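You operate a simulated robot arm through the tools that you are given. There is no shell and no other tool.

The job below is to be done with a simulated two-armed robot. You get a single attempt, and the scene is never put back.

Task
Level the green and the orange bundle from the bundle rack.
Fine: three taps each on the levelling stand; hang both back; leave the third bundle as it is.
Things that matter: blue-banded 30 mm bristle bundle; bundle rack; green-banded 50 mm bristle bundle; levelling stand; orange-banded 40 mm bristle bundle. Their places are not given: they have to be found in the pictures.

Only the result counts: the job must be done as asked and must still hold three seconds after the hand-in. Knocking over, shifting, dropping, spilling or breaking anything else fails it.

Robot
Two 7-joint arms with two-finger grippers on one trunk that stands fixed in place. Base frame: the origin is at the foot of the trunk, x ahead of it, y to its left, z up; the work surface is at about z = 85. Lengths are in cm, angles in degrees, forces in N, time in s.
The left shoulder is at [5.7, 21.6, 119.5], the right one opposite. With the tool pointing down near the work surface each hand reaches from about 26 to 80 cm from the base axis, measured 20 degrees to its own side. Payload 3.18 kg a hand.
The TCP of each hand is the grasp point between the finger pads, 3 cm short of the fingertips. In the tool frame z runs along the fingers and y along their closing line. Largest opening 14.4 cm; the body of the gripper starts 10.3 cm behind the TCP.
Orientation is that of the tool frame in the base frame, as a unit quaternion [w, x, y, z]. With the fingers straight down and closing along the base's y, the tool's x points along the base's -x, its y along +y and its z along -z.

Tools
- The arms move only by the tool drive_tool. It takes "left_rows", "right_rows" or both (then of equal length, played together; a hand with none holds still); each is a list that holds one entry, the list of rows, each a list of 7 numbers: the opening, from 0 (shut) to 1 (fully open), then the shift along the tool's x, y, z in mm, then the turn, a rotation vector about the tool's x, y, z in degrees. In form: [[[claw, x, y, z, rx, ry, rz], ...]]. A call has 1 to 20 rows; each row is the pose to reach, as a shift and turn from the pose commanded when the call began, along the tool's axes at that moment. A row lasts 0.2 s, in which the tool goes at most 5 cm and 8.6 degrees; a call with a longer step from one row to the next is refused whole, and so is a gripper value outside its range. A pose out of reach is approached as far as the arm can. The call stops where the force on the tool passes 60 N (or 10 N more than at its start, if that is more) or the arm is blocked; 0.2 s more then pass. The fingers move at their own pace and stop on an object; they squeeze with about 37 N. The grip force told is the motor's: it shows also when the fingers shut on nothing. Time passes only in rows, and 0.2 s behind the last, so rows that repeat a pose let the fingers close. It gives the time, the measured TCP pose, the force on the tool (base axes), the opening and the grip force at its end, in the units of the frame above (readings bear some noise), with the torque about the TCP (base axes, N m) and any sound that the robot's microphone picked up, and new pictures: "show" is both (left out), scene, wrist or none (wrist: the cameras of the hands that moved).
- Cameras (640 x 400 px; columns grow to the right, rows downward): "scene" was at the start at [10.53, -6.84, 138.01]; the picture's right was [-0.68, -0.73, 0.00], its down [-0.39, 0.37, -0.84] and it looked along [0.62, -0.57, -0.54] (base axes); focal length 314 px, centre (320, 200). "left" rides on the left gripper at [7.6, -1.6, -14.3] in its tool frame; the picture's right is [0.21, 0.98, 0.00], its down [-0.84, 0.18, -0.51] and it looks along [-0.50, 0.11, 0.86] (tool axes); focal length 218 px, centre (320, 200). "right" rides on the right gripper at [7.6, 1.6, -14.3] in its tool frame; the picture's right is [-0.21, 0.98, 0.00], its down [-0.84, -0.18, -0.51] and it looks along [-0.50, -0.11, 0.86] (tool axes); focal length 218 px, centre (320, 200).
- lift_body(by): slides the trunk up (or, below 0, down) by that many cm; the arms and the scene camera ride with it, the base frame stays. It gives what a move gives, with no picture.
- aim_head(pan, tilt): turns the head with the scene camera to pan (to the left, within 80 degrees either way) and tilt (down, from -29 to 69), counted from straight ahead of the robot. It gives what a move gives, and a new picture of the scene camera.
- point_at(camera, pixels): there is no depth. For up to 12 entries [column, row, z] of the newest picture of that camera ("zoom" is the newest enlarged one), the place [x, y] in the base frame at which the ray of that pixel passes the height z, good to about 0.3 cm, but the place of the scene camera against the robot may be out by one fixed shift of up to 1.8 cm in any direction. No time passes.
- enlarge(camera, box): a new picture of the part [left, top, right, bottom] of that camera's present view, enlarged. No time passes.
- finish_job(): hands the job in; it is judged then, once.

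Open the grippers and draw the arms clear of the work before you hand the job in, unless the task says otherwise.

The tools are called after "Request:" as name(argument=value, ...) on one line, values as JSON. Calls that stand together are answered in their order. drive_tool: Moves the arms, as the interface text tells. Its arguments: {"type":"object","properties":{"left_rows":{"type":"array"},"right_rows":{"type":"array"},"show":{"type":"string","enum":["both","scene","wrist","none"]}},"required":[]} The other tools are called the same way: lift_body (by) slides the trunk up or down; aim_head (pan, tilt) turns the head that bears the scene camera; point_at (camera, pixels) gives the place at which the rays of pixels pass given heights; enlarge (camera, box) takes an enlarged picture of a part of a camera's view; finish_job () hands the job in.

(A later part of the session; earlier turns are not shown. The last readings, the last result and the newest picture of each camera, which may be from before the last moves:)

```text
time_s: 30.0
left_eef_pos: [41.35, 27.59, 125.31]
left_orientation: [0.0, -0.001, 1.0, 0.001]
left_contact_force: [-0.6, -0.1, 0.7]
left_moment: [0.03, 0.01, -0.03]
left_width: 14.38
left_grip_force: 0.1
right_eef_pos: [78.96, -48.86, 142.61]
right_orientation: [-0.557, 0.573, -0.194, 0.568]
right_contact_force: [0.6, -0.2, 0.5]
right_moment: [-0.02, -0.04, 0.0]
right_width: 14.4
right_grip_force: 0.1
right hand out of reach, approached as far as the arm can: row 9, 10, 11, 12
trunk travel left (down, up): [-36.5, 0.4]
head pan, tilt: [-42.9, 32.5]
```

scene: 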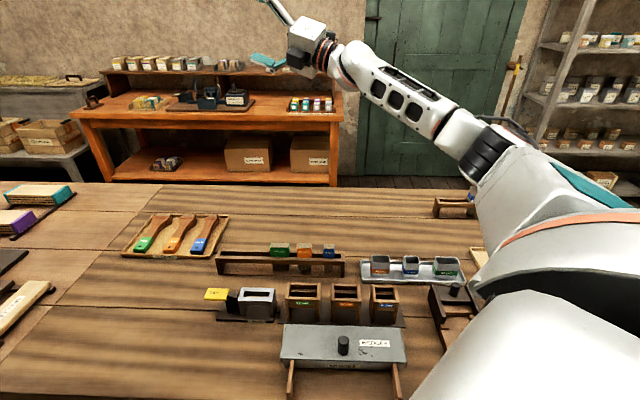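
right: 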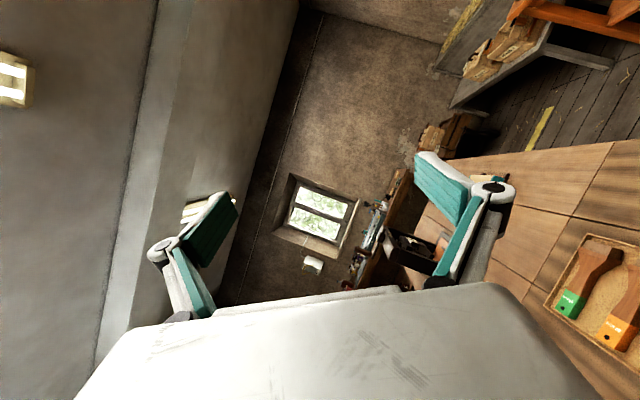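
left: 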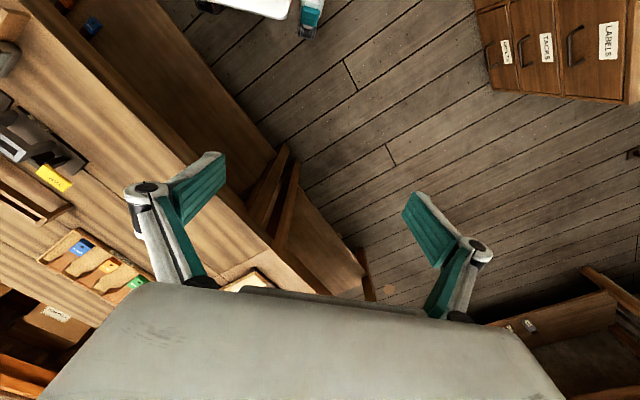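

Now the elbow is out to the right and the bench is in clear view. I turn the tool from left-outward to straight down while drawing the wrist over the bench.

Request:
drive_tool(right_rows=[[[1, -24, 29, -1, -7.1, -3.6, 0], [1, -48, 57, -6, -14.3, -7.2, 0], [1, -72, 84, -16, -21.4, -10.8, 0], [1, -95, 109, -30, -28.6, -14.4, 0], [1, -116, 131, -50, -35.7, -18, 0], [1, -136, 151, -73, -42.9, -21.6, 0], [1, -154, 168, -100, -50, -25.1, 0], [1, -171, 181, -128, -57.2, -28.7, 0], [1, -185, 189, -160, -64.3, -32.3, 0], [1, -197, 193, -193, -71.4, -35.9, 0], [1, -207, 193, -227, -78.6, -39.5, 0], [1, -214, 189, -261, -85.7, -43.1, 0], [1, -220, 179, -294, -92.9, -46.7, 0], [1, -220, 179, -294, -92.9, -46.7, 0]]])

```text
time_s: 33.1
left_eef_pos: [41.4, 27.57, 125.06]
left_orientation: [0.0, 0.001, 1.0, 0.0]
left_contact_force: [0.6, -0.4, -0.2]
left_moment: [-0.01, 0.13, 0.01]
left_width: 14.39
left_grip_force: 0.0
right_eef_pos: [59.98, -70.95, 86.46]
right_orientation: [-0.072, 0.96, -0.176, 0.205]
right_contact_force: [-8.9, -7.3, 20.3]
right_moment: [-1.02, 0.73, -0.29]
right_width: 14.13
right_grip_force: 0.1
right hand out of reach, approached as far as the arm can: row 1, 2, 3, 4, 5, 6, 7, 8, 9, 10, 11, 12, 13, 14
trunk travel left (down, up): [-36.5, 0.4]
head pan, tilt: [-42.9, 32.5]
stopped in row 14 (right hand): the force on the tool passed its limit at 642 N (the readings are from after the stop); the commanded pose is now the measured one
```

scene: 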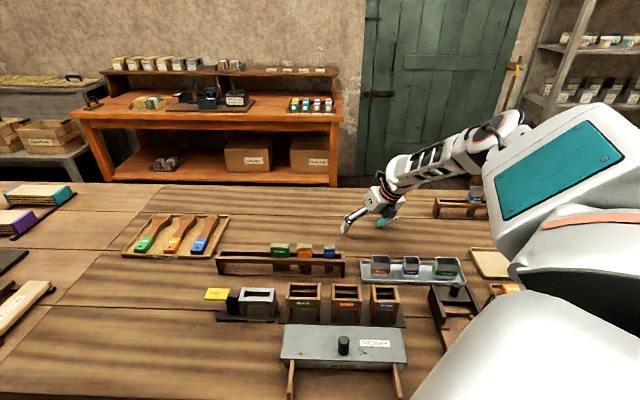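
right: 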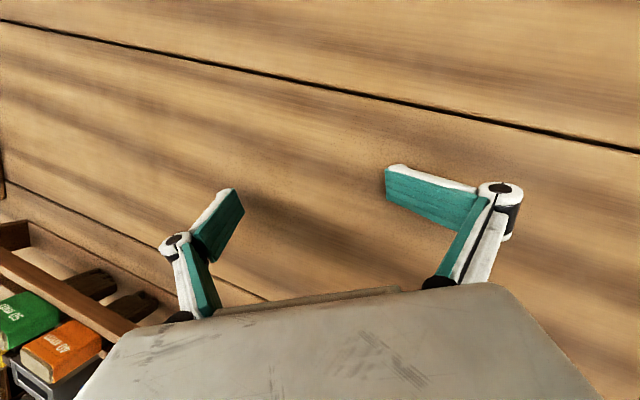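

The hand dipped to the bare bench at (60,-71) since rows were out of reach; scene objects look undisturbed. I lift it straight up 15 cm.

Request:
drive_tool(right_rows=[[[1, 14, -8, -34, 0, 0, 0], [1, 28, -16, -68, 0, 0, 0], [1, 42, -24, -102, 0, 0, 0], [1, 55, -31, -136, 0, 0, 0], [1, 55, -31, -136, 0, 0, 0]]])

Request:
enlarge(camera="scene", box=[190, 170, 540, 390])

```text
time_s: 34.3
left_eef_pos: [41.28, 27.49, 125.24]
left_orientation: [0.0, 0.001, 1.0, 0.0]
left_contact_force: [-1.0, -0.7, 0.2]
left_moment: [0.0, 0.04, -0.03]
left_width: 14.42
left_grip_force: 0.0
right_eef_pos: [59.47, -76.67, 95.27]
right_orientation: [-0.073, 0.96, -0.168, 0.209]
right_contact_force: [-0.5, -0.6, -1.0]
right_moment: [-0.03, 0.01, 0.0]
right_width: 14.4
right_grip_force: 0.1
right hand out of reach, approached as far as the arm can: row 1, 2, 3, 4, 5
trunk travel left (down, up): [-36.5, 0.4]
head pan, tilt: [-42.9, 32.5]
```

scene: 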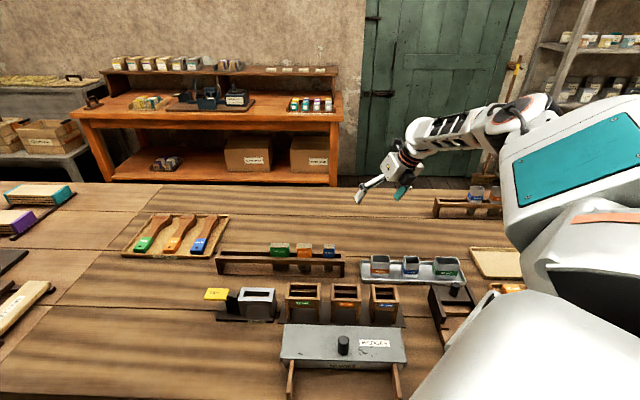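
right: 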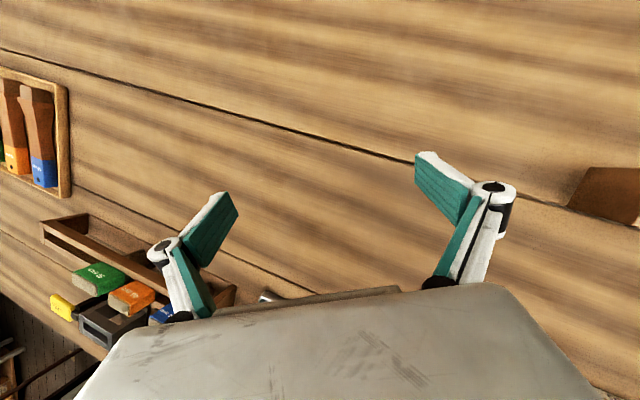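

```text
1.82 times, centred on (365, 280) of scene
```

zoom: 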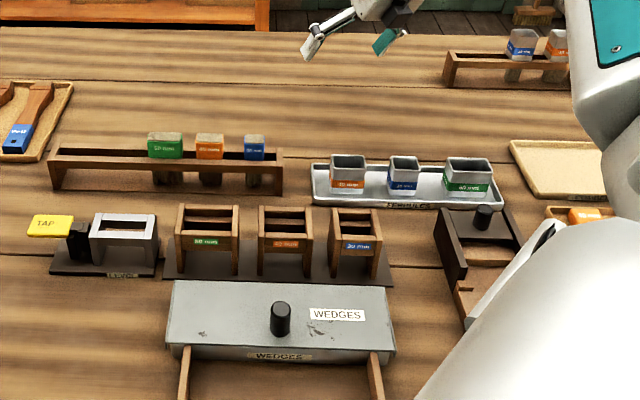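

Nothing on the bench was disturbed. The wrist is fully stretched to the right, so I move the hand left and up toward (60,-55,108).

Request:
drive_tool(right_rows=[[[1, -5, -38, -16, 0, 0, 0], [1, -10, -76, -33, 0, 0, 0], [1, -15, -114, -50, 0, 0, 0], [1, -20, -152, -66, 0, 0, 0], [1, -25, -190, -83, 0, 0, 0], [1, -29, -229, -99, 0, 0, 0], [1, -29, -229, -99, 0, 0, 0]]])

```text
time_s: 35.9
left_eef_pos: [41.38, 27.43, 125.25]
left_orientation: [0.001, 0.0, 1.0, 0.001]
left_contact_force: [1.1, -0.1, 0.3]
left_moment: [0.01, -0.01, 0.0]
left_width: 14.4
left_grip_force: 0.0
right_eef_pos: [64.04, -72.44, 96.08]
right_orientation: [-0.076, 0.959, -0.147, 0.231]
right_contact_force: [-0.1, -0.5, -0.2]
right_moment: [-0.02, 0.0, 0.0]
right_width: 14.42
right_grip_force: 0.0
right hand out of reach, approached as far as the arm can: row 1, 2, 3, 4, 5, 6, 7
trunk travel left (down, up): [-36.5, 0.4]
head pan, tilt: [-42.9, 32.5]
```

scene: 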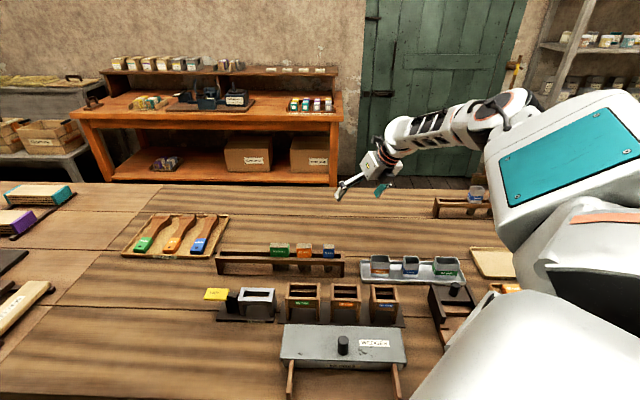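
right: 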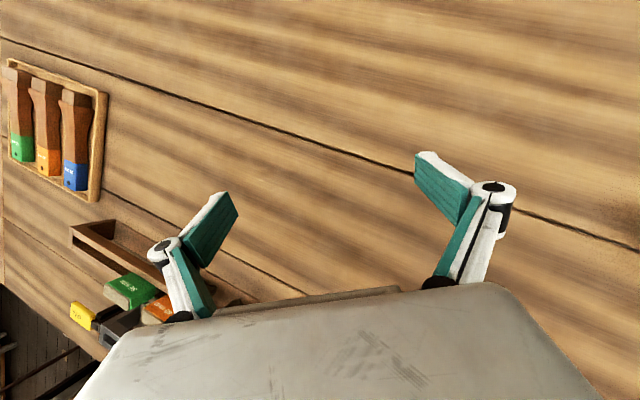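

Another limit appears. I look at the left arm's posture for comparison by turning the head left.

Request:
aim_head(pan=35, tilt=25)

```text
time_s: 37.4
left_eef_pos: [41.39, 27.52, 125.18]
left_orientation: [-0.001, 0.001, 1.0, 0.0]
left_contact_force: [0.0, 0.6, 0.3]
left_moment: [-0.01, -0.01, 0.02]
left_width: 14.39
left_grip_force: 0.1
right_eef_pos: [64.22, -72.45, 96.05]
right_orientation: [-0.076, 0.959, -0.147, 0.231]
right_contact_force: [0.8, 0.5, -0.3]
right_moment: [-0.01, 0.0, -0.02]
right_width: 14.38
right_grip_force: 0.0
trunk travel left (down, up): [-36.5, 0.4]
head pan, tilt: [35.0, 25.0]
```

scene: 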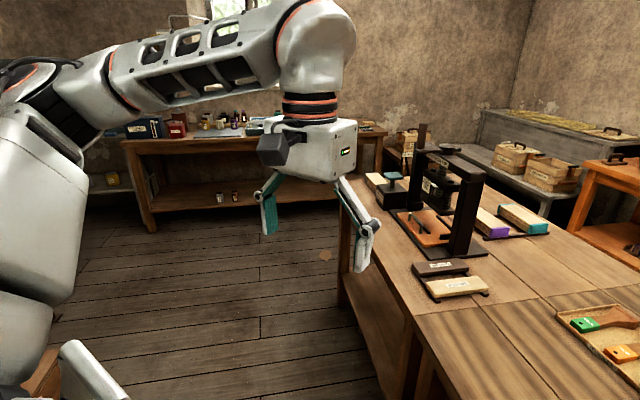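

The left arm shows the normal posture: elbow out, forearm inward, camera side facing the forearm; my right wrist is folded the wrong way (limited to ~50°). I straighten the wrist along the forearm, then raise and bring the hand in.

Request:
aim_head(pan=-42.9, tilt=25)

Request:
drive_tool(right_rows=[[[1, 36, 0, -3, 0, 8, 0], [1, 72, 0, -10, 0, 16, 0], [1, 106, 0, -22, 0, 24, 0], [1, 138, 0, -39, 0, 32, 0], [1, 167, 0, -61, 0, 40, 0], [1, 160, -33, -84, 0, 40, 0], [1, 153, -66, -107, 0, 40, 0], [1, 147, -100, -131, 0, 40, 0], [1, 140, -133, -154, 0, 40, 0], [1, 133, -166, -178, 0, 40, 0], [1, 127, -200, -201, 0, 40, 0], [1, 127, -200, -201, 0, 40, 0]]], show="scene")

```text
time_s: 38.9
left_eef_pos: [41.27, 27.38, 125.24]
left_orientation: [0.0, 0.001, 1.0, 0.0]
left_contact_force: [0.6, -0.5, 0.1]
left_moment: [0.0, 0.01, 0.03]
left_width: 14.41
left_grip_force: 0.0
right_eef_pos: [64.06, -72.27, 96.14]
right_orientation: [-0.076, 0.959, -0.147, 0.231]
right_contact_force: [-0.1, -0.7, 0.1]
right_moment: [-0.01, 0.02, -0.02]
right_width: 14.41
right_grip_force: 0.1
trunk travel left (down, up): [-36.5, 0.4]
head pan, tilt: [-42.9, 25.0]
```

scene: 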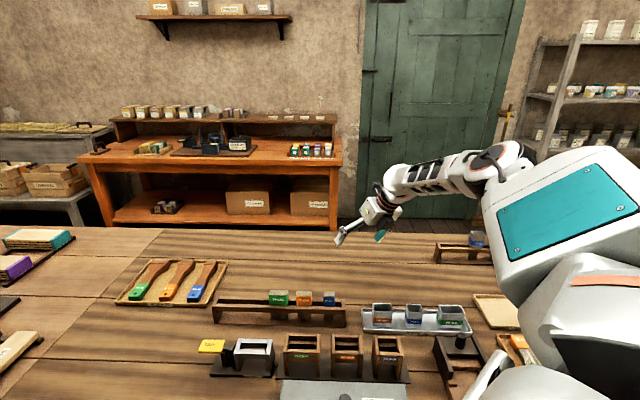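

```text
time_s: 41.5
left_eef_pos: [41.25, 27.36, 125.29]
left_orientation: [0.001, 0.001, 1.0, 0.0]
left_contact_force: [0.2, -0.5, 0.3]
left_moment: [0.07, -0.01, 0.03]
left_width: 14.4
left_grip_force: 0.2
right_eef_pos: [78.39, -71.34, 117.37]
right_orientation: [-0.025, 0.822, -0.163, 0.546]
right_contact_force: [-0.1, 0.0, 0.1]
right_moment: [0.02, -0.04, 0.06]
right_width: 14.4
right_grip_force: 0.0
right hand out of reach, approached as far as the arm can: row 7, 8, 9, 10, 11, 12
trunk travel left (down, up): [-36.5, 0.4]
head pan, tilt: [-42.9, 25.0]
```

scene: 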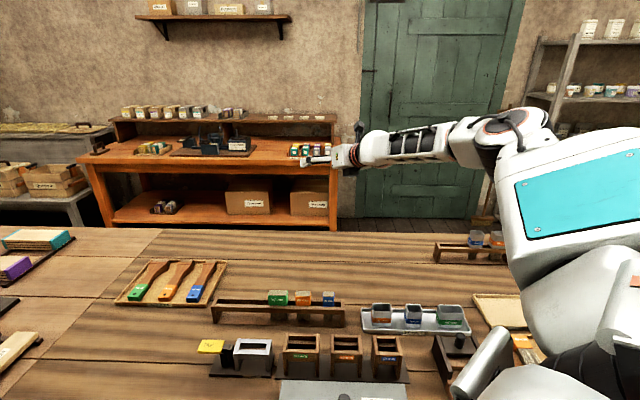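

The wrist is nearly straight along the forearm now. I fold the tip down a little (−25°) and pull the wrist in 5 cm, to be clear of the singularity before rotating about the forearm.

Request:
drive_tool(right_rows=[[[1, -44, -8, -15, 0, -8, 0], [1, -87, -15, -35, 0, -16, 0], [1, -120, -23, -58, 0, -24, 0], [1, -120, -23, -58, 0, -24, 0]]], show="scene")

```text
time_s: 42.5
left_eef_pos: [41.3, 27.53, 125.23]
left_orientation: [0.0, 0.001, 1.0, 0.0]
left_contact_force: [-0.1, 0.4, -0.4]
left_moment: [0.0, 0.02, 0.01]
left_width: 14.41
left_grip_force: 0.1
right_eef_pos: [74.02, -70.67, 106.45]
right_orientation: [-0.058, 0.917, -0.153, 0.363]
right_contact_force: [0.5, 0.1, 0.6]
right_moment: [-0.03, 0.0, 0.0]
right_width: 14.41
right_grip_force: 0.0
right hand out of reach, approached as far as the arm can: row 1, 2, 3, 4
trunk travel left (down, up): [-36.5, 0.4]
head pan, tilt: [-42.9, 25.0]
```

scene: 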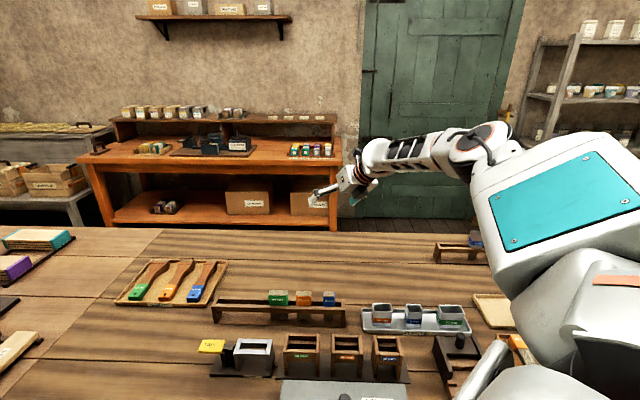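

Pulling in was refused, hinting the forearm roll is at a limit in one sense; I rotate the tool about the forearm axis in the other sense (+48°) and watch whether the elbow stays.

Request:
drive_tool(right_rows=[[[1, 12, -20, -1, 4.5, 2.4, 6.1], [1, 26, -38, -4, 9, 4.8, 12.3], [1, 41, -54, -9, 13.5, 7.2, 18.4], [1, 58, -69, -16, 18, 9.6, 24.5], [1, 76, -80, -25, 22.6, 12, 30.7], [1, 95, -89, -35, 27.1, 14.4, 36.8], [1, 95, -89, -35, 27.1, 14.4, 36.8]]], show="scene")

```text
time_s: 44.1
left_eef_pos: [41.26, 27.49, 125.41]
left_orientation: [0.002, 0.001, 1.0, 0.001]
left_contact_force: [-0.6, 0.1, 0.3]
left_moment: [-0.02, -0.04, 0.0]
left_width: 14.38
left_grip_force: 0.0
right_eef_pos: [73.37, -74.9, 112.38]
right_orientation: [-0.307, 0.769, -0.294, 0.477]
right_contact_force: [-0.8, 0.5, 0.9]
right_moment: [0.01, 0.0, -0.01]
right_width: 14.39
right_grip_force: 0.1
right hand out of reach, approached as far as the arm can: row 1, 2, 3, 4, 5, 6, 7
trunk travel left (down, up): [-36.5, 0.4]
head pan, tilt: [-42.9, 25.0]
```

scene: 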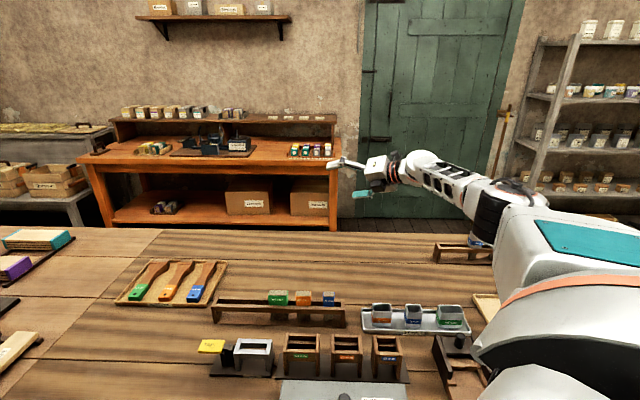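

The elbow still trades places with the wrist. I next straighten the wrist along the forearm at a bent, elbow-right position (TCP ~(76,-58,130), tool pointing +x) so I can flip the forearm roll by rolling the tool.

Request:
drive_tool(right_rows=[[[1, -3, -35, -1, 2.4, 5.5, 0], [1, -5, -70, -2, 4.7, 11, 0], [1, -8, -105, -3, 7, 16.5, 0], [1, -11, -140, -4, 9.4, 22, 0], [1, -14, -175, -5, 9.4, 22, 0], [1, -16, -210, -6, 9.4, 22, 0], [1, -19, -245, -7, 9.4, 22, 0], [1, -19, -245, -7, 9.4, 22, 0]]], show="scene")

```text
time_s: 45.9
left_eef_pos: [41.36, 27.47, 125.3]
left_orientation: [0.0, 0.001, 1.0, 0.001]
left_contact_force: [-0.7, 0.2, -0.6]
left_moment: [0.03, -0.01, -0.01]
left_width: 14.4
left_grip_force: 0.0
right_eef_pos: [76.15, -58.2, 129.94]
right_orientation: [-0.308, 0.636, -0.308, 0.637]
right_contact_force: [-0.2, -0.4, 0.3]
right_moment: [0.0, 0.0, 0.04]
right_width: 14.4
right_grip_force: 0.0
trunk travel left (down, up): [-36.5, 0.4]
head pan, tilt: [-42.9, 25.0]
```

scene: 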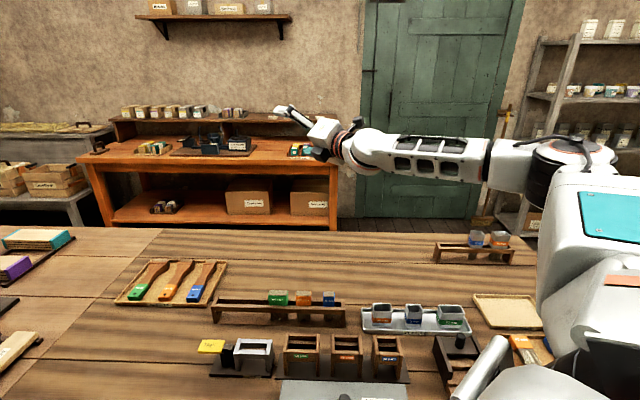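

That pose was reached exactly and the wrist is nearly straight. Now roll the tool +128° about its axis (camera side to point down).

Request:
drive_tool(right_rows=[[[1, 0, 0, 0, 0, 0, 8], [1, 0, 0, 0, 0, 0, 16], [1, 0, 0, 0, 0, 0, 24], [1, 0, 0, 0, 0, 0, 32], [1, 0, 0, 0, 0, 0, 40], [1, 0, 0, 0, 0, 0, 48], [1, 0, 0, 0, 0, 0, 56], [1, 0, 0, 0, 0, 0, 64], [1, 0, 0, 0, 0, 0, 72], [1, 0, 0, 0, 0, 0, 80], [1, 0, 0, 0, 0, 0, 88], [1, 0, 0, 0, 0, 0, 96], [1, 0, 0, 0, 0, 0, 104], [1, 0, 0, 0, 0, 0, 112], [1, 0, 0, 0, 0, 0, 120], [1, 0, 0, 0, 0, 0, 128], [1, 0, 0, 0, 0, 0, 128]]])

```text
time_s: 49.5
left_eef_pos: [41.34, 27.66, 125.23]
left_orientation: [0.0, 0.001, 1.0, 0.0]
left_contact_force: [-0.2, 0.5, 0.4]
left_moment: [-0.04, -0.02, -0.01]
left_width: 14.42
left_grip_force: 0.0
right_eef_pos: [67.36, -50.61, 121.01]
right_orientation: [0.677, -0.001, 0.708, -0.204]
right_contact_force: [-0.1, 0.1, -0.7]
right_moment: [0.01, 0.0, -0.03]
right_width: 14.39
right_grip_force: 0.0
right hand out of reach, approached as far as the arm can: row 3, 4, 5, 6, 7, 8, 9, 10, 11, 12, 13, 14, 15, 16, 17
trunk travel left (down, up): [-36.5, 0.4]
head pan, tilt: [-42.9, 25.0]
```

scene: 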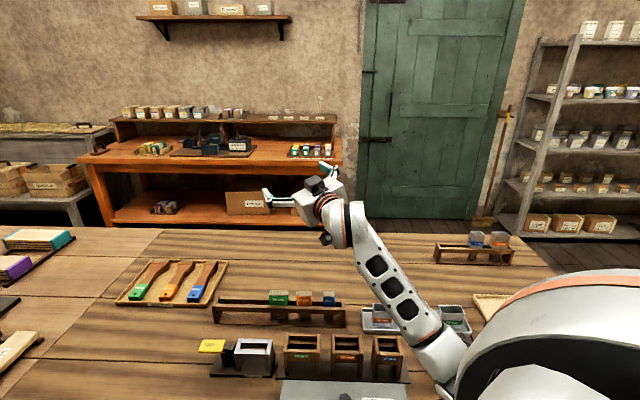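
right: 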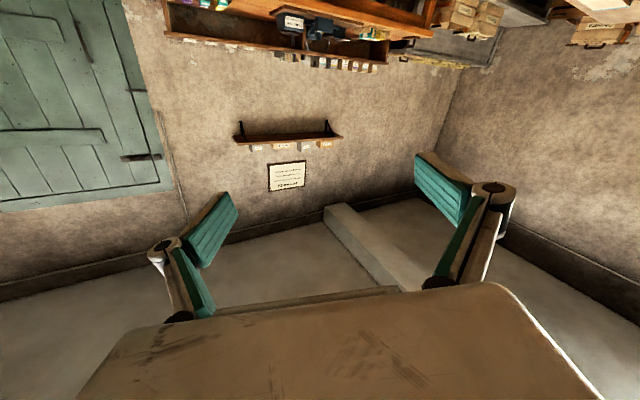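

Very good: the elbow is now down, forearm rising, tool forward with camera side down — the normal branch. From the commanded pose I tilt the tool down 40° while moving left so the elbow goes out to the right.

Request:
drive_tool(right_rows=[[[1, 20, 29, -10, 0, 5, 0], [1, 41, 58, -20, 0, 10, 0], [1, 62, 87, -30, 0, 15, 0], [1, 83, 116, -41, 0, 20, 0], [1, 104, 145, -51, 0, 25, 0], [1, 125, 174, -61, 0, 30, 0], [1, 145, 203, -71, 0, 35, 0], [1, 166, 232, -81, 0, 40, 0], [1, 166, 232, -81, 0, 40, 0]]])

```text
time_s: 50.9
left_eef_pos: [41.34, 27.62, 125.18]
left_orientation: [0.001, 0.001, 1.0, 0.001]
left_contact_force: [0.5, 1.3, 0.0]
left_moment: [-0.02, 0.01, -0.01]
left_width: 14.37
left_grip_force: 0.0
right_eef_pos: [65.51, -43.91, 108.36]
right_orientation: [0.488, 0.005, 0.821, -0.297]
right_contact_force: [-0.1, 0.3, 0.8]
right_moment: [-0.01, 0.01, -0.05]
right_width: 14.42
right_grip_force: 0.1
trunk travel left (down, up): [-36.5, 0.4]
head pan, tilt: [-42.9, 25.0]
stopped in row 6 (right hand): the arm was blocked; the commanded pose is now the measured one
```

scene: 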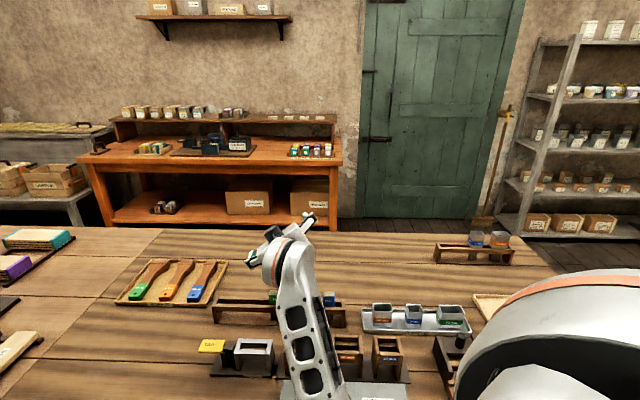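
right: 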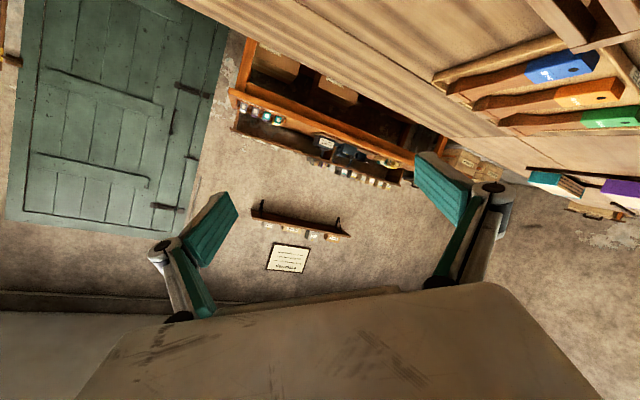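

The elbow may be low near the bench front; I tilt the head down to check its clearance.

Request:
aim_head(pan=-42.9, tilt=58)

```text
time_s: 51.8
left_eef_pos: [41.24, 27.5, 125.27]
left_orientation: [0.0, 0.0, 1.0, 0.0]
left_contact_force: [0.2, -0.1, -0.3]
left_moment: [0.0, 0.0, -0.02]
left_width: 14.39
left_grip_force: 0.1
right_eef_pos: [65.51, -43.89, 108.39]
right_orientation: [0.487, 0.006, 0.821, -0.297]
right_contact_force: [0.2, 0.3, 0.4]
right_moment: [-0.01, -0.01, -0.01]
right_width: 14.43
right_grip_force: 0.0
trunk travel left (down, up): [-36.5, 0.4]
head pan, tilt: [-42.9, 58.0]
```

scene: 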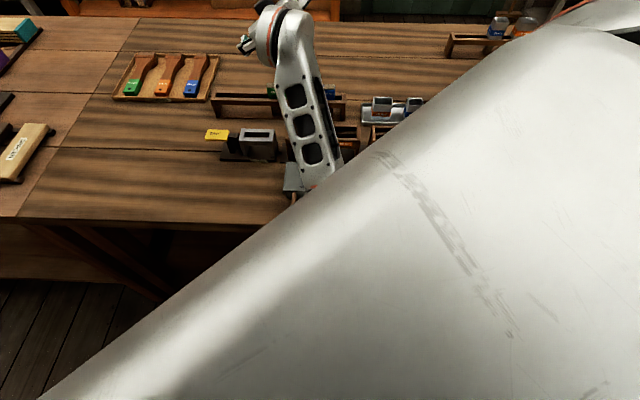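

The upper arm hides the elbow, which must be low because the wrist is close in. I extend the wrist outward and up to lift it.

Request:
drive_tool(right_rows=[[[1, -37, -7, 17, 0, 0, 0], [1, -74, -14, 34, 0, 0, 0], [1, -111, -21, 52, 0, 0, 0], [1, -148, -28, 69, 0, 0, 0], [1, -185, -36, 86, 0, 0, 0], [1, -185, -36, 86, 0, 0, 0]]])

Request:
aim_head(pan=-42.9, tilt=35)

```text
time_s: 52.4
left_eef_pos: [41.33, 27.48, 125.11]
left_orientation: [0.0, 0.001, 1.0, 0.001]
left_contact_force: [-0.3, -0.3, -0.8]
left_moment: [0.03, -0.01, -0.02]
left_width: 14.41
left_grip_force: 0.1
right_eef_pos: [72.97, -35.87, 116.85]
right_orientation: [0.523, -0.083, 0.79, -0.309]
right_contact_force: [0.2, -0.1, -0.7]
right_moment: [0.02, 0.0, 0.04]
right_width: 14.39
right_grip_force: 0.2
trunk travel left (down, up): [-36.5, 0.4]
head pan, tilt: [-42.9, 58.0]
stopped in row 2 (right hand): the arm was blocked; the commanded pose is now the measured one
```

scene: 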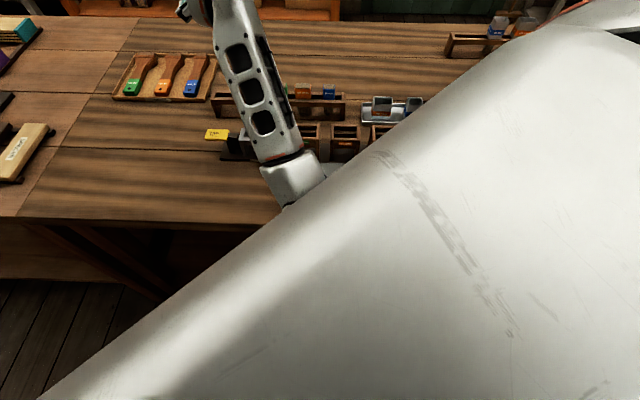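
right: 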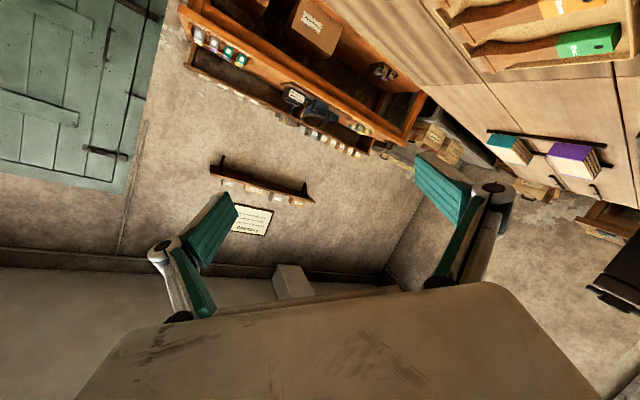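

```text
time_s: 53.3
left_eef_pos: [41.36, 27.58, 125.2]
left_orientation: [0.0, 0.001, 1.0, 0.0]
left_contact_force: [-0.2, -0.4, -0.3]
left_moment: [-0.01, 0.01, 0.0]
left_width: 14.39
left_grip_force: 0.0
right_eef_pos: [72.94, -35.9, 116.75]
right_orientation: [0.524, -0.084, 0.79, -0.308]
right_contact_force: [0.1, -0.4, -0.4]
right_moment: [0.04, 0.01, 0.02]
right_width: 14.4
right_grip_force: 0.1
trunk travel left (down, up): [-36.5, 0.4]
head pan, tilt: [-42.9, 35.0]
```

scene: 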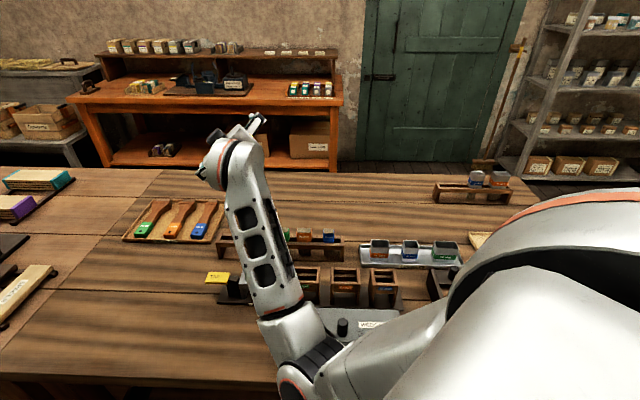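

The hand did move left (TCP (73,-36,117)) with the elbow at its inward limit. With the elbow blocked there, I roll the tool further (+56°) so the forearm roll itself must turn.

Request:
drive_tool(right_rows=[[[1, 0, 0, -5, 0, 0, 8], [1, 0, 0, -10, 0, 0, 16], [1, 0, 0, -10, 0, 0, 24], [1, 0, 0, -10, 0, 0, 32], [1, 0, 0, -10, 0, 0, 40], [1, 0, 0, -10, 0, 0, 48], [1, 0, 0, -10, 0, 0, 56], [1, 0, 0, -10, 0, 0, 56]]])

```text
time_s: 54.0
left_eef_pos: [41.48, 27.53, 125.27]
left_orientation: [0.0, 0.001, 1.0, 0.0]
left_contact_force: [-0.3, 1.3, -0.3]
left_moment: [-0.03, 0.01, -0.05]
left_width: 14.4
left_grip_force: 0.1
right_eef_pos: [72.66, -35.35, 121.73]
right_orientation: [0.594, -0.011, 0.752, -0.285]
right_contact_force: [-0.8, 0.7, 0.3]
right_moment: [0.01, 0.0, -0.02]
right_width: 14.41
right_grip_force: 0.0
trunk travel left (down, up): [-36.5, 0.4]
head pan, tilt: [-42.9, 35.0]
stopped in row 3 (right hand): the arm was blocked; the commanded pose is now the measured one
```

scene: 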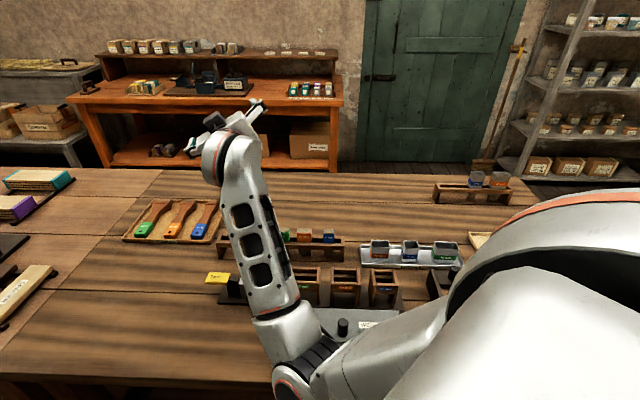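
right: 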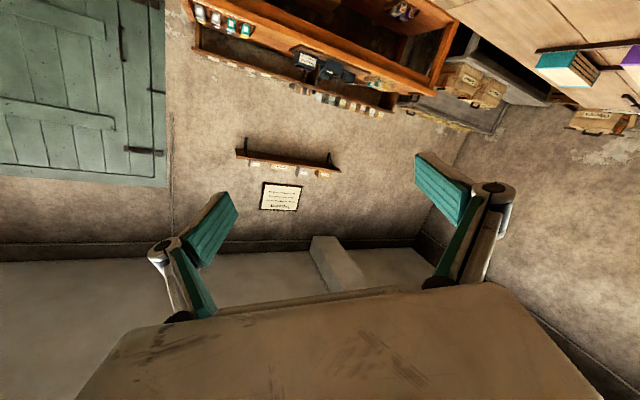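

Blocked again at the inward limit. I now bend the tool toward down-right while shifting the wrist right/outward, which swings the elbow right; the wrist limit should then keep it there when the tool turns fully down.

Request:
drive_tool(right_rows=[[[1, 32, -21, 8, 1.9, 7.8, 0], [1, 63, -42, 11, 3.8, 15.5, 0], [1, 92, -62, 9, 5.7, 23.3, 0], [1, 120, -82, 3, 7.6, 31, 0], [1, 145, -101, -7, 9.4, 38.8, 0], [1, 167, -120, -22, 11.3, 46.6, 0], [1, 177, -136, -28, 12.5, 51.4, 0], [1, 177, -136, -28, 12.5, 51.4, 0]]])

```text
time_s: 54.6
left_eef_pos: [41.36, 27.45, 125.19]
left_orientation: [0.001, 0.001, 1.0, 0.001]
left_contact_force: [-0.4, -0.5, 0.2]
left_moment: [0.05, 0.03, 0.01]
left_width: 14.41
left_grip_force: 0.0
right_eef_pos: [72.56, -31.62, 124.04]
right_orientation: [0.562, -0.059, 0.758, -0.326]
right_contact_force: [-0.4, -0.4, 0.2]
right_moment: [-0.04, 0.0, 0.03]
right_width: 14.4
right_grip_force: 0.0
trunk travel left (down, up): [-36.5, 0.4]
head pan, tilt: [-42.9, 35.0]
stopped in row 2 (right hand): the arm was blocked; the commanded pose is now the measured one
```

scene: 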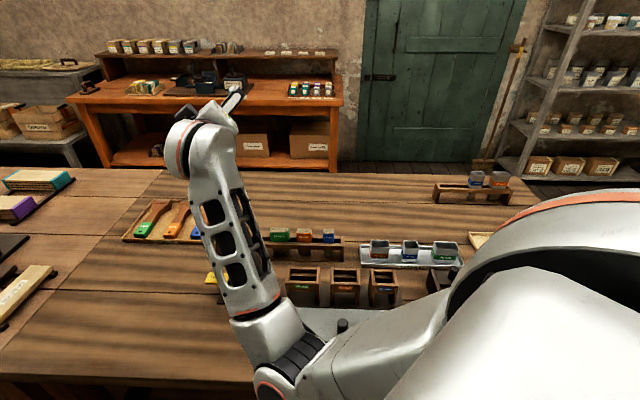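
right: 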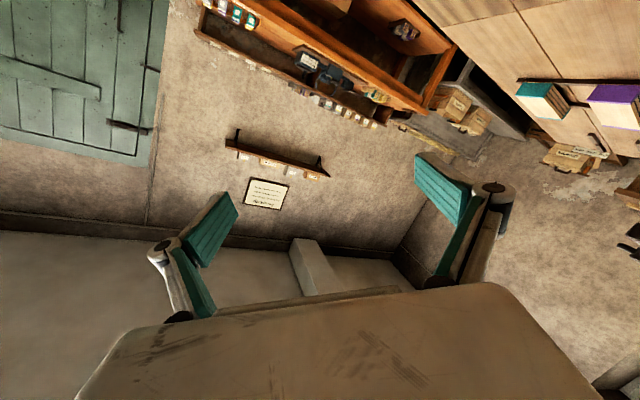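

Each command stops quickly with the arm drifting left. I try a pure reverse roll (−40°) in place, to swing the elbow back toward the right.

Request:
drive_tool(right_rows=[[[1, 0, -10, 0, 0, 0, -5], [1, 0, -20, 0, 0, 0, -10], [1, 0, -30, 0, 0, 0, -15], [1, 0, -40, 0, 0, 0, -20], [1, 0, -50, 0, 0, 0, -25], [1, 0, -60, 0, 0, 0, -30], [1, 0, -60, 0, 0, 0, -35], [1, 0, -60, 0, 0, 0, -40]]])

```text
time_s: 56.4
left_eef_pos: [41.3, 27.37, 125.2]
left_orientation: [0.0, 0.001, 1.0, 0.001]
left_contact_force: [0.0, 1.1, -0.4]
left_moment: [-0.02, 0.03, -0.02]
left_width: 14.4
left_grip_force: 0.1
right_eef_pos: [70.98, -36.22, 127.46]
right_orientation: [0.417, -0.316, 0.69, -0.5]
right_contact_force: [0.5, 1.1, -0.1]
right_moment: [0.01, 0.0, 0.04]
right_width: 14.42
right_grip_force: 0.1
trunk travel left (down, up): [-36.5, 0.4]
head pan, tilt: [-42.9, 35.0]
```

scene: 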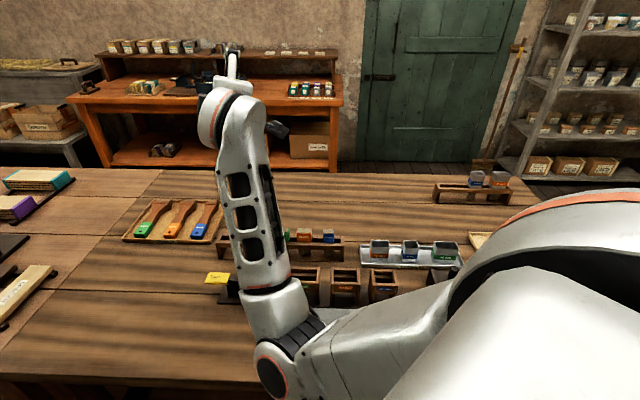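
right: 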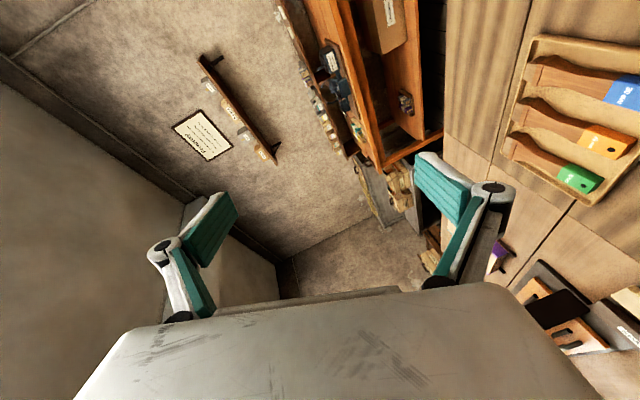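

Rolling back worked freely with the wrist alone. Now I rotate the tool about the forearm axis (+72°, tool swinging from forward to left) so that the forearm joint turns to the natural side with the elbow still down.

Request:
drive_tool(right_rows=[[[1, -32, 8, -2, -2, -7.1, 3], [1, -65, 15, -9, -4, -14.3, 5.9], [1, -96, 19, -19, -6.1, -21.4, 8.9], [1, -127, 22, -34, -8.1, -28.6, 11.8], [1, -155, 22, -52, -10.1, -35.7, 14.8], [1, -180, 20, -74, -12.1, -42.8, 17.8], [1, -203, 16, -99, -14.1, -50, 20.7], [1, -222, 11, -126, -16.2, -57.1, 23.7], [1, -237, 3, -155, -18.2, -64.3, 26.6], [1, -237, 3, -155, -18.2, -64.3, 26.6]]])

```text
time_s: 57.5
left_eef_pos: [41.4, 27.45, 125.16]
left_orientation: [0.001, 0.001, 1.0, 0.001]
left_contact_force: [0.3, 0.9, -0.2]
left_moment: [0.0, -0.02, -0.02]
left_width: 14.38
left_grip_force: 0.0
right_eef_pos: [73.52, -20.4, 131.57]
right_orientation: [0.595, -0.439, 0.574, -0.351]
right_contact_force: [-0.7, 0.3, -0.1]
right_moment: [0.01, -0.03, 0.03]
right_width: 14.38
right_grip_force: 0.0
trunk travel left (down, up): [-36.5, 0.4]
head pan, tilt: [-42.9, 35.0]
stopped in row 5 (right hand): the arm was blocked; the commanded pose is now the measured one
```

scene: 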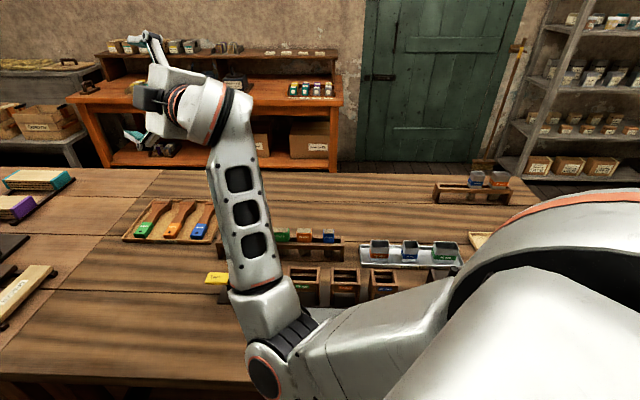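
right: 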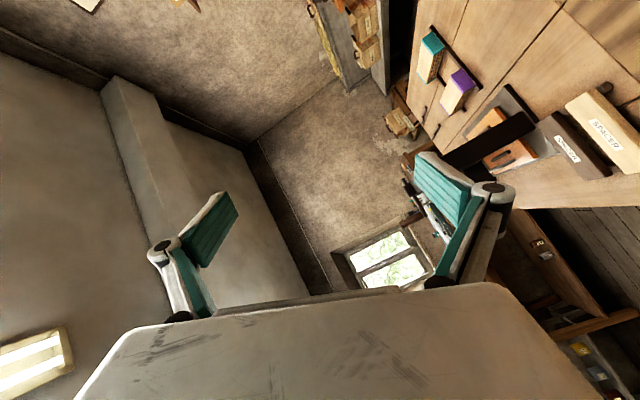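

The forearm roll did turn (hand now bends left of the forearm) but the elbow sits at its inward limit, which freezes the solver. I translate the hand 26 cm right to bring the elbow off that limit.

Request:
drive_tool(right_rows=[[[1, 34, -13, -7, 0, 0, 0], [1, 68, -27, -15, 0, 0, 0], [1, 102, -40, -22, 0, 0, 0], [1, 136, -54, -29, 0, 0, 0], [1, 170, -67, -36, 0, 0, 0], [1, 204, -80, -44, 0, 0, 0], [1, 238, -94, -51, 0, 0, 0], [1, 238, -94, -51, 0, 0, 0]]], show="scene")

```text
time_s: 58.3
left_eef_pos: [41.44, 27.55, 125.09]
left_orientation: [0.0, 0.001, 1.0, 0.001]
left_contact_force: [0.1, 0.1, -0.3]
left_moment: [0.03, 0.0, 0.01]
left_width: 14.41
left_grip_force: 0.0
right_eef_pos: [72.0, -22.45, 134.18]
right_orientation: [0.591, -0.508, 0.507, -0.368]
right_contact_force: [0.2, 0.3, -0.2]
right_moment: [-0.03, -0.03, -0.02]
right_width: 14.41
right_grip_force: 0.1
trunk travel left (down, up): [-36.5, 0.4]
head pan, tilt: [-42.9, 35.0]
stopped in row 4 (right hand): the arm was blocked; the commanded pose is now the measured one
```

scene: 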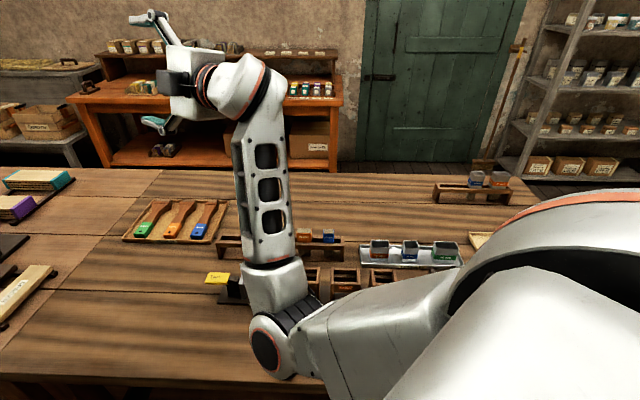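

It progressed a little before stopping; I retry with much smaller steps to let the joints keep up.

Request:
drive_tool(right_rows=[[[1, 10, -2, -2, 0, 0, 0], [1, 20, -4, -5, 0, 0, 0], [1, 30, -7, -7, 0, 0, 0], [1, 40, -9, -9, 0, 0, 0], [1, 50, -11, -12, 0, 0, 0], [1, 60, -13, -14, 0, 0, 0], [1, 70, -15, -16, 0, 0, 0], [1, 80, -18, -19, 0, 0, 0], [1, 90, -20, -21, 0, 0, 0], [1, 100, -22, -24, 0, 0, 0], [1, 110, -24, -26, 0, 0, 0], [1, 120, -27, -28, 0, 0, 0], [1, 130, -29, -31, 0, 0, 0], [1, 140, -31, -33, 0, 0, 0], [1, 150, -33, -35, 0, 0, 0], [1, 160, -35, -38, 0, 0, 0], [1, 170, -38, -40, 0, 0, 0], [1, 180, -40, -43, 0, 0, 0]]], show="scene")

```text
time_s: 59.1
left_eef_pos: [41.38, 27.46, 125.26]
left_orientation: [0.0, 0.001, 1.0, 0.0]
left_contact_force: [0.1, 0.1, 0.3]
left_moment: [0.03, -0.02, 0.01]
left_width: 14.37
left_grip_force: 0.1
right_eef_pos: [70.94, -17.92, 136.45]
right_orientation: [0.584, -0.562, 0.44, -0.386]
right_contact_force: [-0.4, 0.3, 0.0]
right_moment: [0.02, 0.02, -0.02]
right_width: 14.42
right_grip_force: 0.0
trunk travel left (down, up): [-36.5, 0.4]
head pan, tilt: [-42.9, 35.0]
stopped in row 3 (right hand): the arm was blocked; the commanded pose is now the measured one
```

scene: 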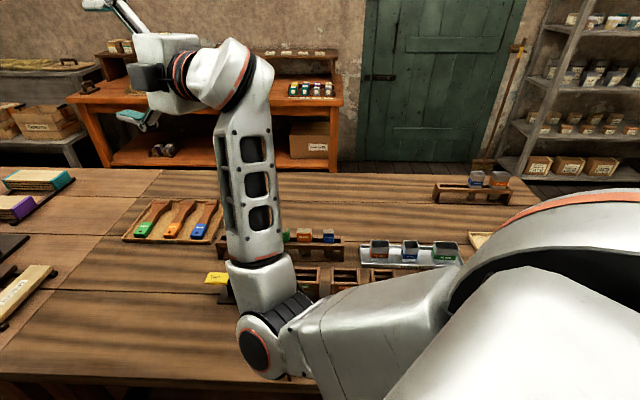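

The joints appear to be travelling toward some other arm solution. I hold the commanded pose for a moment to see whether it settles.

Request:
drive_tool(right_rows=[[[1, 0, 0, 0, 0, 0, 0], [1, 0, 0, 0, 0, 0, 0], [1, 0, 0, 0, 0, 0, 0]]], show="none")

```text
time_s: 59.9
left_eef_pos: [41.4, 27.42, 125.29]
left_orientation: [0.0, 0.001, 1.0, -0.001]
left_contact_force: [-0.1, -0.1, 0.1]
left_moment: [0.0, 0.01, -0.02]
left_width: 14.38
left_grip_force: 0.0
right_eef_pos: [70.98, -17.83, 136.53]
right_orientation: [0.585, -0.562, 0.439, -0.385]
right_contact_force: [0.9, 0.8, 0.2]
right_moment: [0.0, 0.0, 0.01]
right_width: 14.38
right_grip_force: 0.1
trunk travel left (down, up): [-36.5, 0.4]
head pan, tilt: [-42.9, 35.0]
```

Stable here. The forearm is nearly vertical, so rotating the tool about it is a single-joint motion; I turn it further left in 5° steps.

Request:
drive_tool(right_rows=[[[1, -21, -7, -1, 1.4, -4.7, 1], [1, -42, -14, -4, 2.9, -9.3, 2.1], [1, -62, -21, -8, 4.3, -14, 3.1], [1, -82, -29, -15, 5.7, -18.6, 4.2], [1, -101, -36, -23, 7.2, -23.3, 5.2], [1, -119, -44, -33, 8.6, -27.9, 6.3], [1, -136, -52, -45, 10, -32.6, 7.4], [1, -152, -60, -58, 11.5, -37.2, 8.4], [1, -166, -68, -73, 12.9, -41.9, 9.5], [1, -166, -68, -73, 12.9, -41.9, 9.5]]], show="scene")

```text
time_s: 61.4
left_eef_pos: [41.52, 27.49, 125.21]
left_orientation: [0.001, 0.0, 1.0, 0.001]
left_contact_force: [0.1, 0.2, -0.4]
left_moment: [0.0, -0.02, 0.0]
left_width: 14.41
left_grip_force: 0.1
right_eef_pos: [59.41, -15.66, 145.73]
right_orientation: [0.644, -0.609, 0.348, -0.304]
right_contact_force: [-0.1, -0.1, 0.2]
right_moment: [0.0, -0.01, 0.03]
right_width: 14.41
right_grip_force: 0.0
right hand out of reach, approached as far as the arm can: row 2, 3, 4, 5, 6, 7
trunk travel left (down, up): [-36.5, 0.4]
head pan, tilt: [-42.9, 35.0]
stopped in row 7 (right hand): the arm was blocked; the commanded pose is now the measured one
```

scene: 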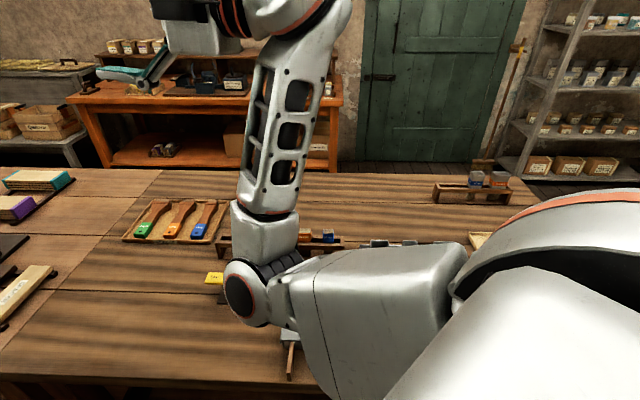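

The arm is folding up with the forearm leaning right. I'll swing forearm and tool left about the upper arm (so the elbow can go out right); first I move the left arm further left for room.

Request:
drive_tool(left_rows=[[[1, 10, 40, 0, 0, 0, 0], [1, 20, 80, 0, 0, 0, 0], [1, 30, 120, 0, 0, 0, 0], [1, 40, 160, 0, 0, 0, 0], [1, 50, 200, 0, 0, 0, 0], [1, 60, 230, 0, 0, 0, 0], [1, 60, 230, 0, 0, 0, 0]]], show="none")

```text
time_s: 63.0
left_eef_pos: [36.5, 39.77, 121.82]
left_orientation: [0.0, -0.001, 1.0, 0.002]
left_contact_force: [0.9, -0.4, -0.2]
left_moment: [0.06, 0.0, 0.0]
left_width: 14.43
left_grip_force: 0.0
left hand out of reach, approached as far as the arm can: row 3, 4, 5, 6, 7
right_eef_pos: [59.45, -15.64, 145.54]
right_orientation: [0.644, -0.609, 0.349, -0.303]
right_contact_force: [-0.5, -0.4, -0.7]
right_moment: [0.01, -0.01, 0.05]
right_width: 14.41
right_grip_force: 0.0
trunk travel left (down, up): [-36.5, 0.4]
head pan, tilt: [-42.9, 35.0]
```

Now swing the right forearm and tool left about the upper-arm axis (−48°).

Request:
drive_tool(right_rows=[[[1, -36, 4, 18, -2.7, -2.4, -4.7], [1, -71, 13, 35, -5.4, -4.9, -9.4], [1, -107, 25, 49, -8.2, -7.3, -14.1], [1, -142, 40, 61, -10.9, -9.7, -18.8], [1, -176, 59, 71, -13.6, -12.2, -23.5], [1, -209, 82, 79, -16.3, -14.6, -28.2], [1, -241, 107, 84, -19.1, -17, -32.9], [1, -270, 135, 86, -21.8, -19.4, -37.6], [1, -270, 135, 86, -21.8, -19.4, -37.6]]], show="scene")

```text
time_s: 64.8
left_eef_pos: [36.43, 39.95, 121.85]
left_orientation: [0.0, -0.001, 1.0, 0.0]
left_contact_force: [0.8, -0.4, -0.3]
left_moment: [0.01, 0.0, 0.0]
left_width: 14.41
left_grip_force: 0.0
right_eef_pos: [57.02, 2.66, 137.99]
right_orientation: [-0.48, 0.794, -0.185, 0.323]
right_contact_force: [0.0, 0.6, -0.3]
right_moment: [0.03, 0.02, 0.01]
right_width: 14.44
right_grip_force: 0.0
trunk travel left (down, up): [-36.5, 0.4]
head pan, tilt: [-42.9, 35.0]
stopped in row 8 (right hand): the arm was blocked; the commanded pose is now the measured one
```

scene: 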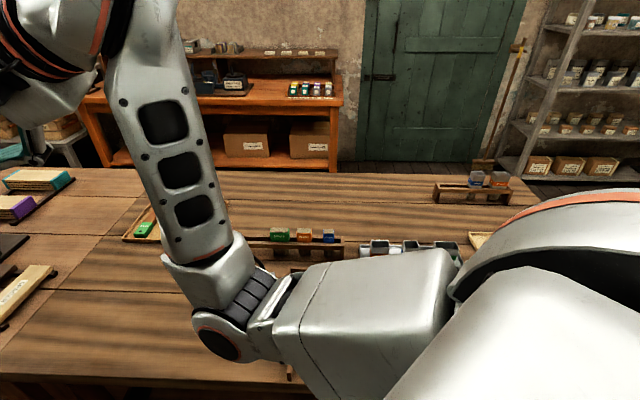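

The forearm now leans left and the hand points forward-left-down – the natural branch. Next I roll −60° about shoulder–wrist while drawing the wrist right/out, so the elbow swings out to the right.

Request:
drive_tool(right_rows=[[[1, 31, 36, -6, -4.9, 3.7, -4.2], [1, 63, 70, -16, -9.9, 7.4, -8.5], [1, 96, 102, -28, -14.8, 11.1, -12.7], [1, 129, 131, -43, -19.7, 14.9, -17], [1, 163, 158, -61, -24.7, 18.6, -21.2], [1, 197, 183, -81, -29.6, 22.3, -25.5], [1, 231, 204, -103, -34.5, 26, -29.7], [1, 264, 223, -127, -39.5, 29.7, -34], [1, 264, 223, -127, -39.5, 29.7, -34]]])

```text
time_s: 66.8
left_eef_pos: [36.44, 40.03, 121.75]
left_orientation: [0.001, -0.001, 1.0, 0.0]
left_contact_force: [0.0, -0.4, -0.7]
left_moment: [-0.03, 0.0, 0.0]
left_width: 14.4
left_grip_force: 0.0
right_eef_pos: [67.65, -31.01, 131.37]
right_orientation: [-0.021, 0.819, -0.157, 0.551]
right_contact_force: [-0.1, -0.3, 0.9]
right_moment: [-0.01, -0.02, 0.02]
right_width: 14.39
right_grip_force: 0.0
trunk travel left (down, up): [-36.5, 0.4]
head pan, tilt: [-42.9, 35.0]
```

scene: 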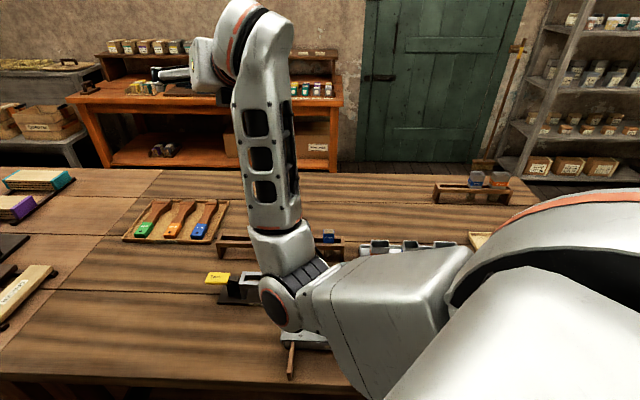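
right: 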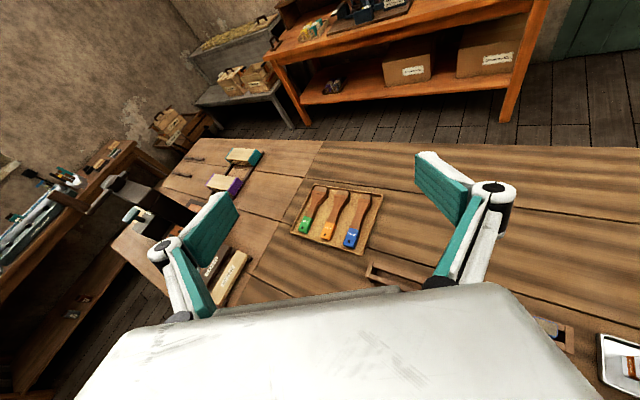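

That pose was followed fully without a block, elbow still down. Now turn the tip left about the forearm (+60°) while extending the wrist outward; afterwards, stretched, I'll roll the elbow to the right.

Request:
drive_tool(right_rows=[[[1, -2, -31, 17, 7.4, -0.9, -1], [1, -5, -62, 29, 14.8, -1.7, -2.1], [1, -9, -92, 38, 22.2, -2.6, -3.1], [1, -12, -120, 42, 29.6, -3.4, -4.1], [1, -16, -146, 42, 37, -4.3, -5.2], [1, -21, -169, 39, 44.3, -5.1, -6.2], [1, -25, -188, 33, 51.7, -6, -7.2], [1, -29, -205, 24, 59.1, -6.8, -8.2], [1, -29, -205, 24, 59.1, -6.8, -8.2]]], show="scene")

```text
time_s: 68.3
left_eef_pos: [36.38, 39.91, 121.89]
left_orientation: [0.0, 0.0, 1.0, 0.001]
left_contact_force: [0.1, -0.1, -0.1]
left_moment: [0.04, 0.01, 0.0]
left_width: 14.4
left_grip_force: 0.1
right_eef_pos: [74.39, -13.99, 126.04]
right_orientation: [-0.239, 0.813, 0.184, 0.498]
right_contact_force: [-0.2, 0.0, -0.3]
right_moment: [0.0, 0.02, 0.0]
right_width: 14.42
right_grip_force: 0.1
trunk travel left (down, up): [-36.5, 0.4]
head pan, tilt: [-42.9, 35.0]
stopped in row 7 (right hand): the arm was blocked; the commanded pose is now the measured one
```

scene: 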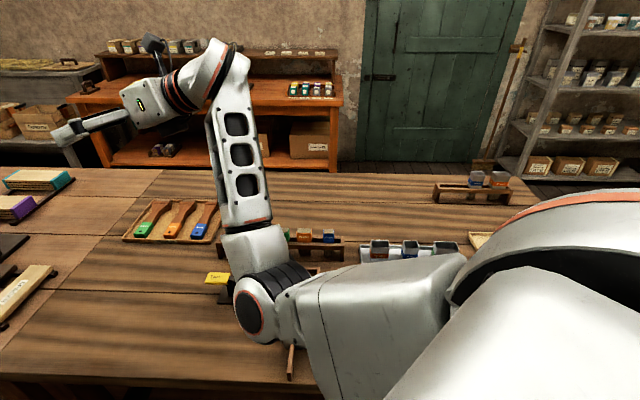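

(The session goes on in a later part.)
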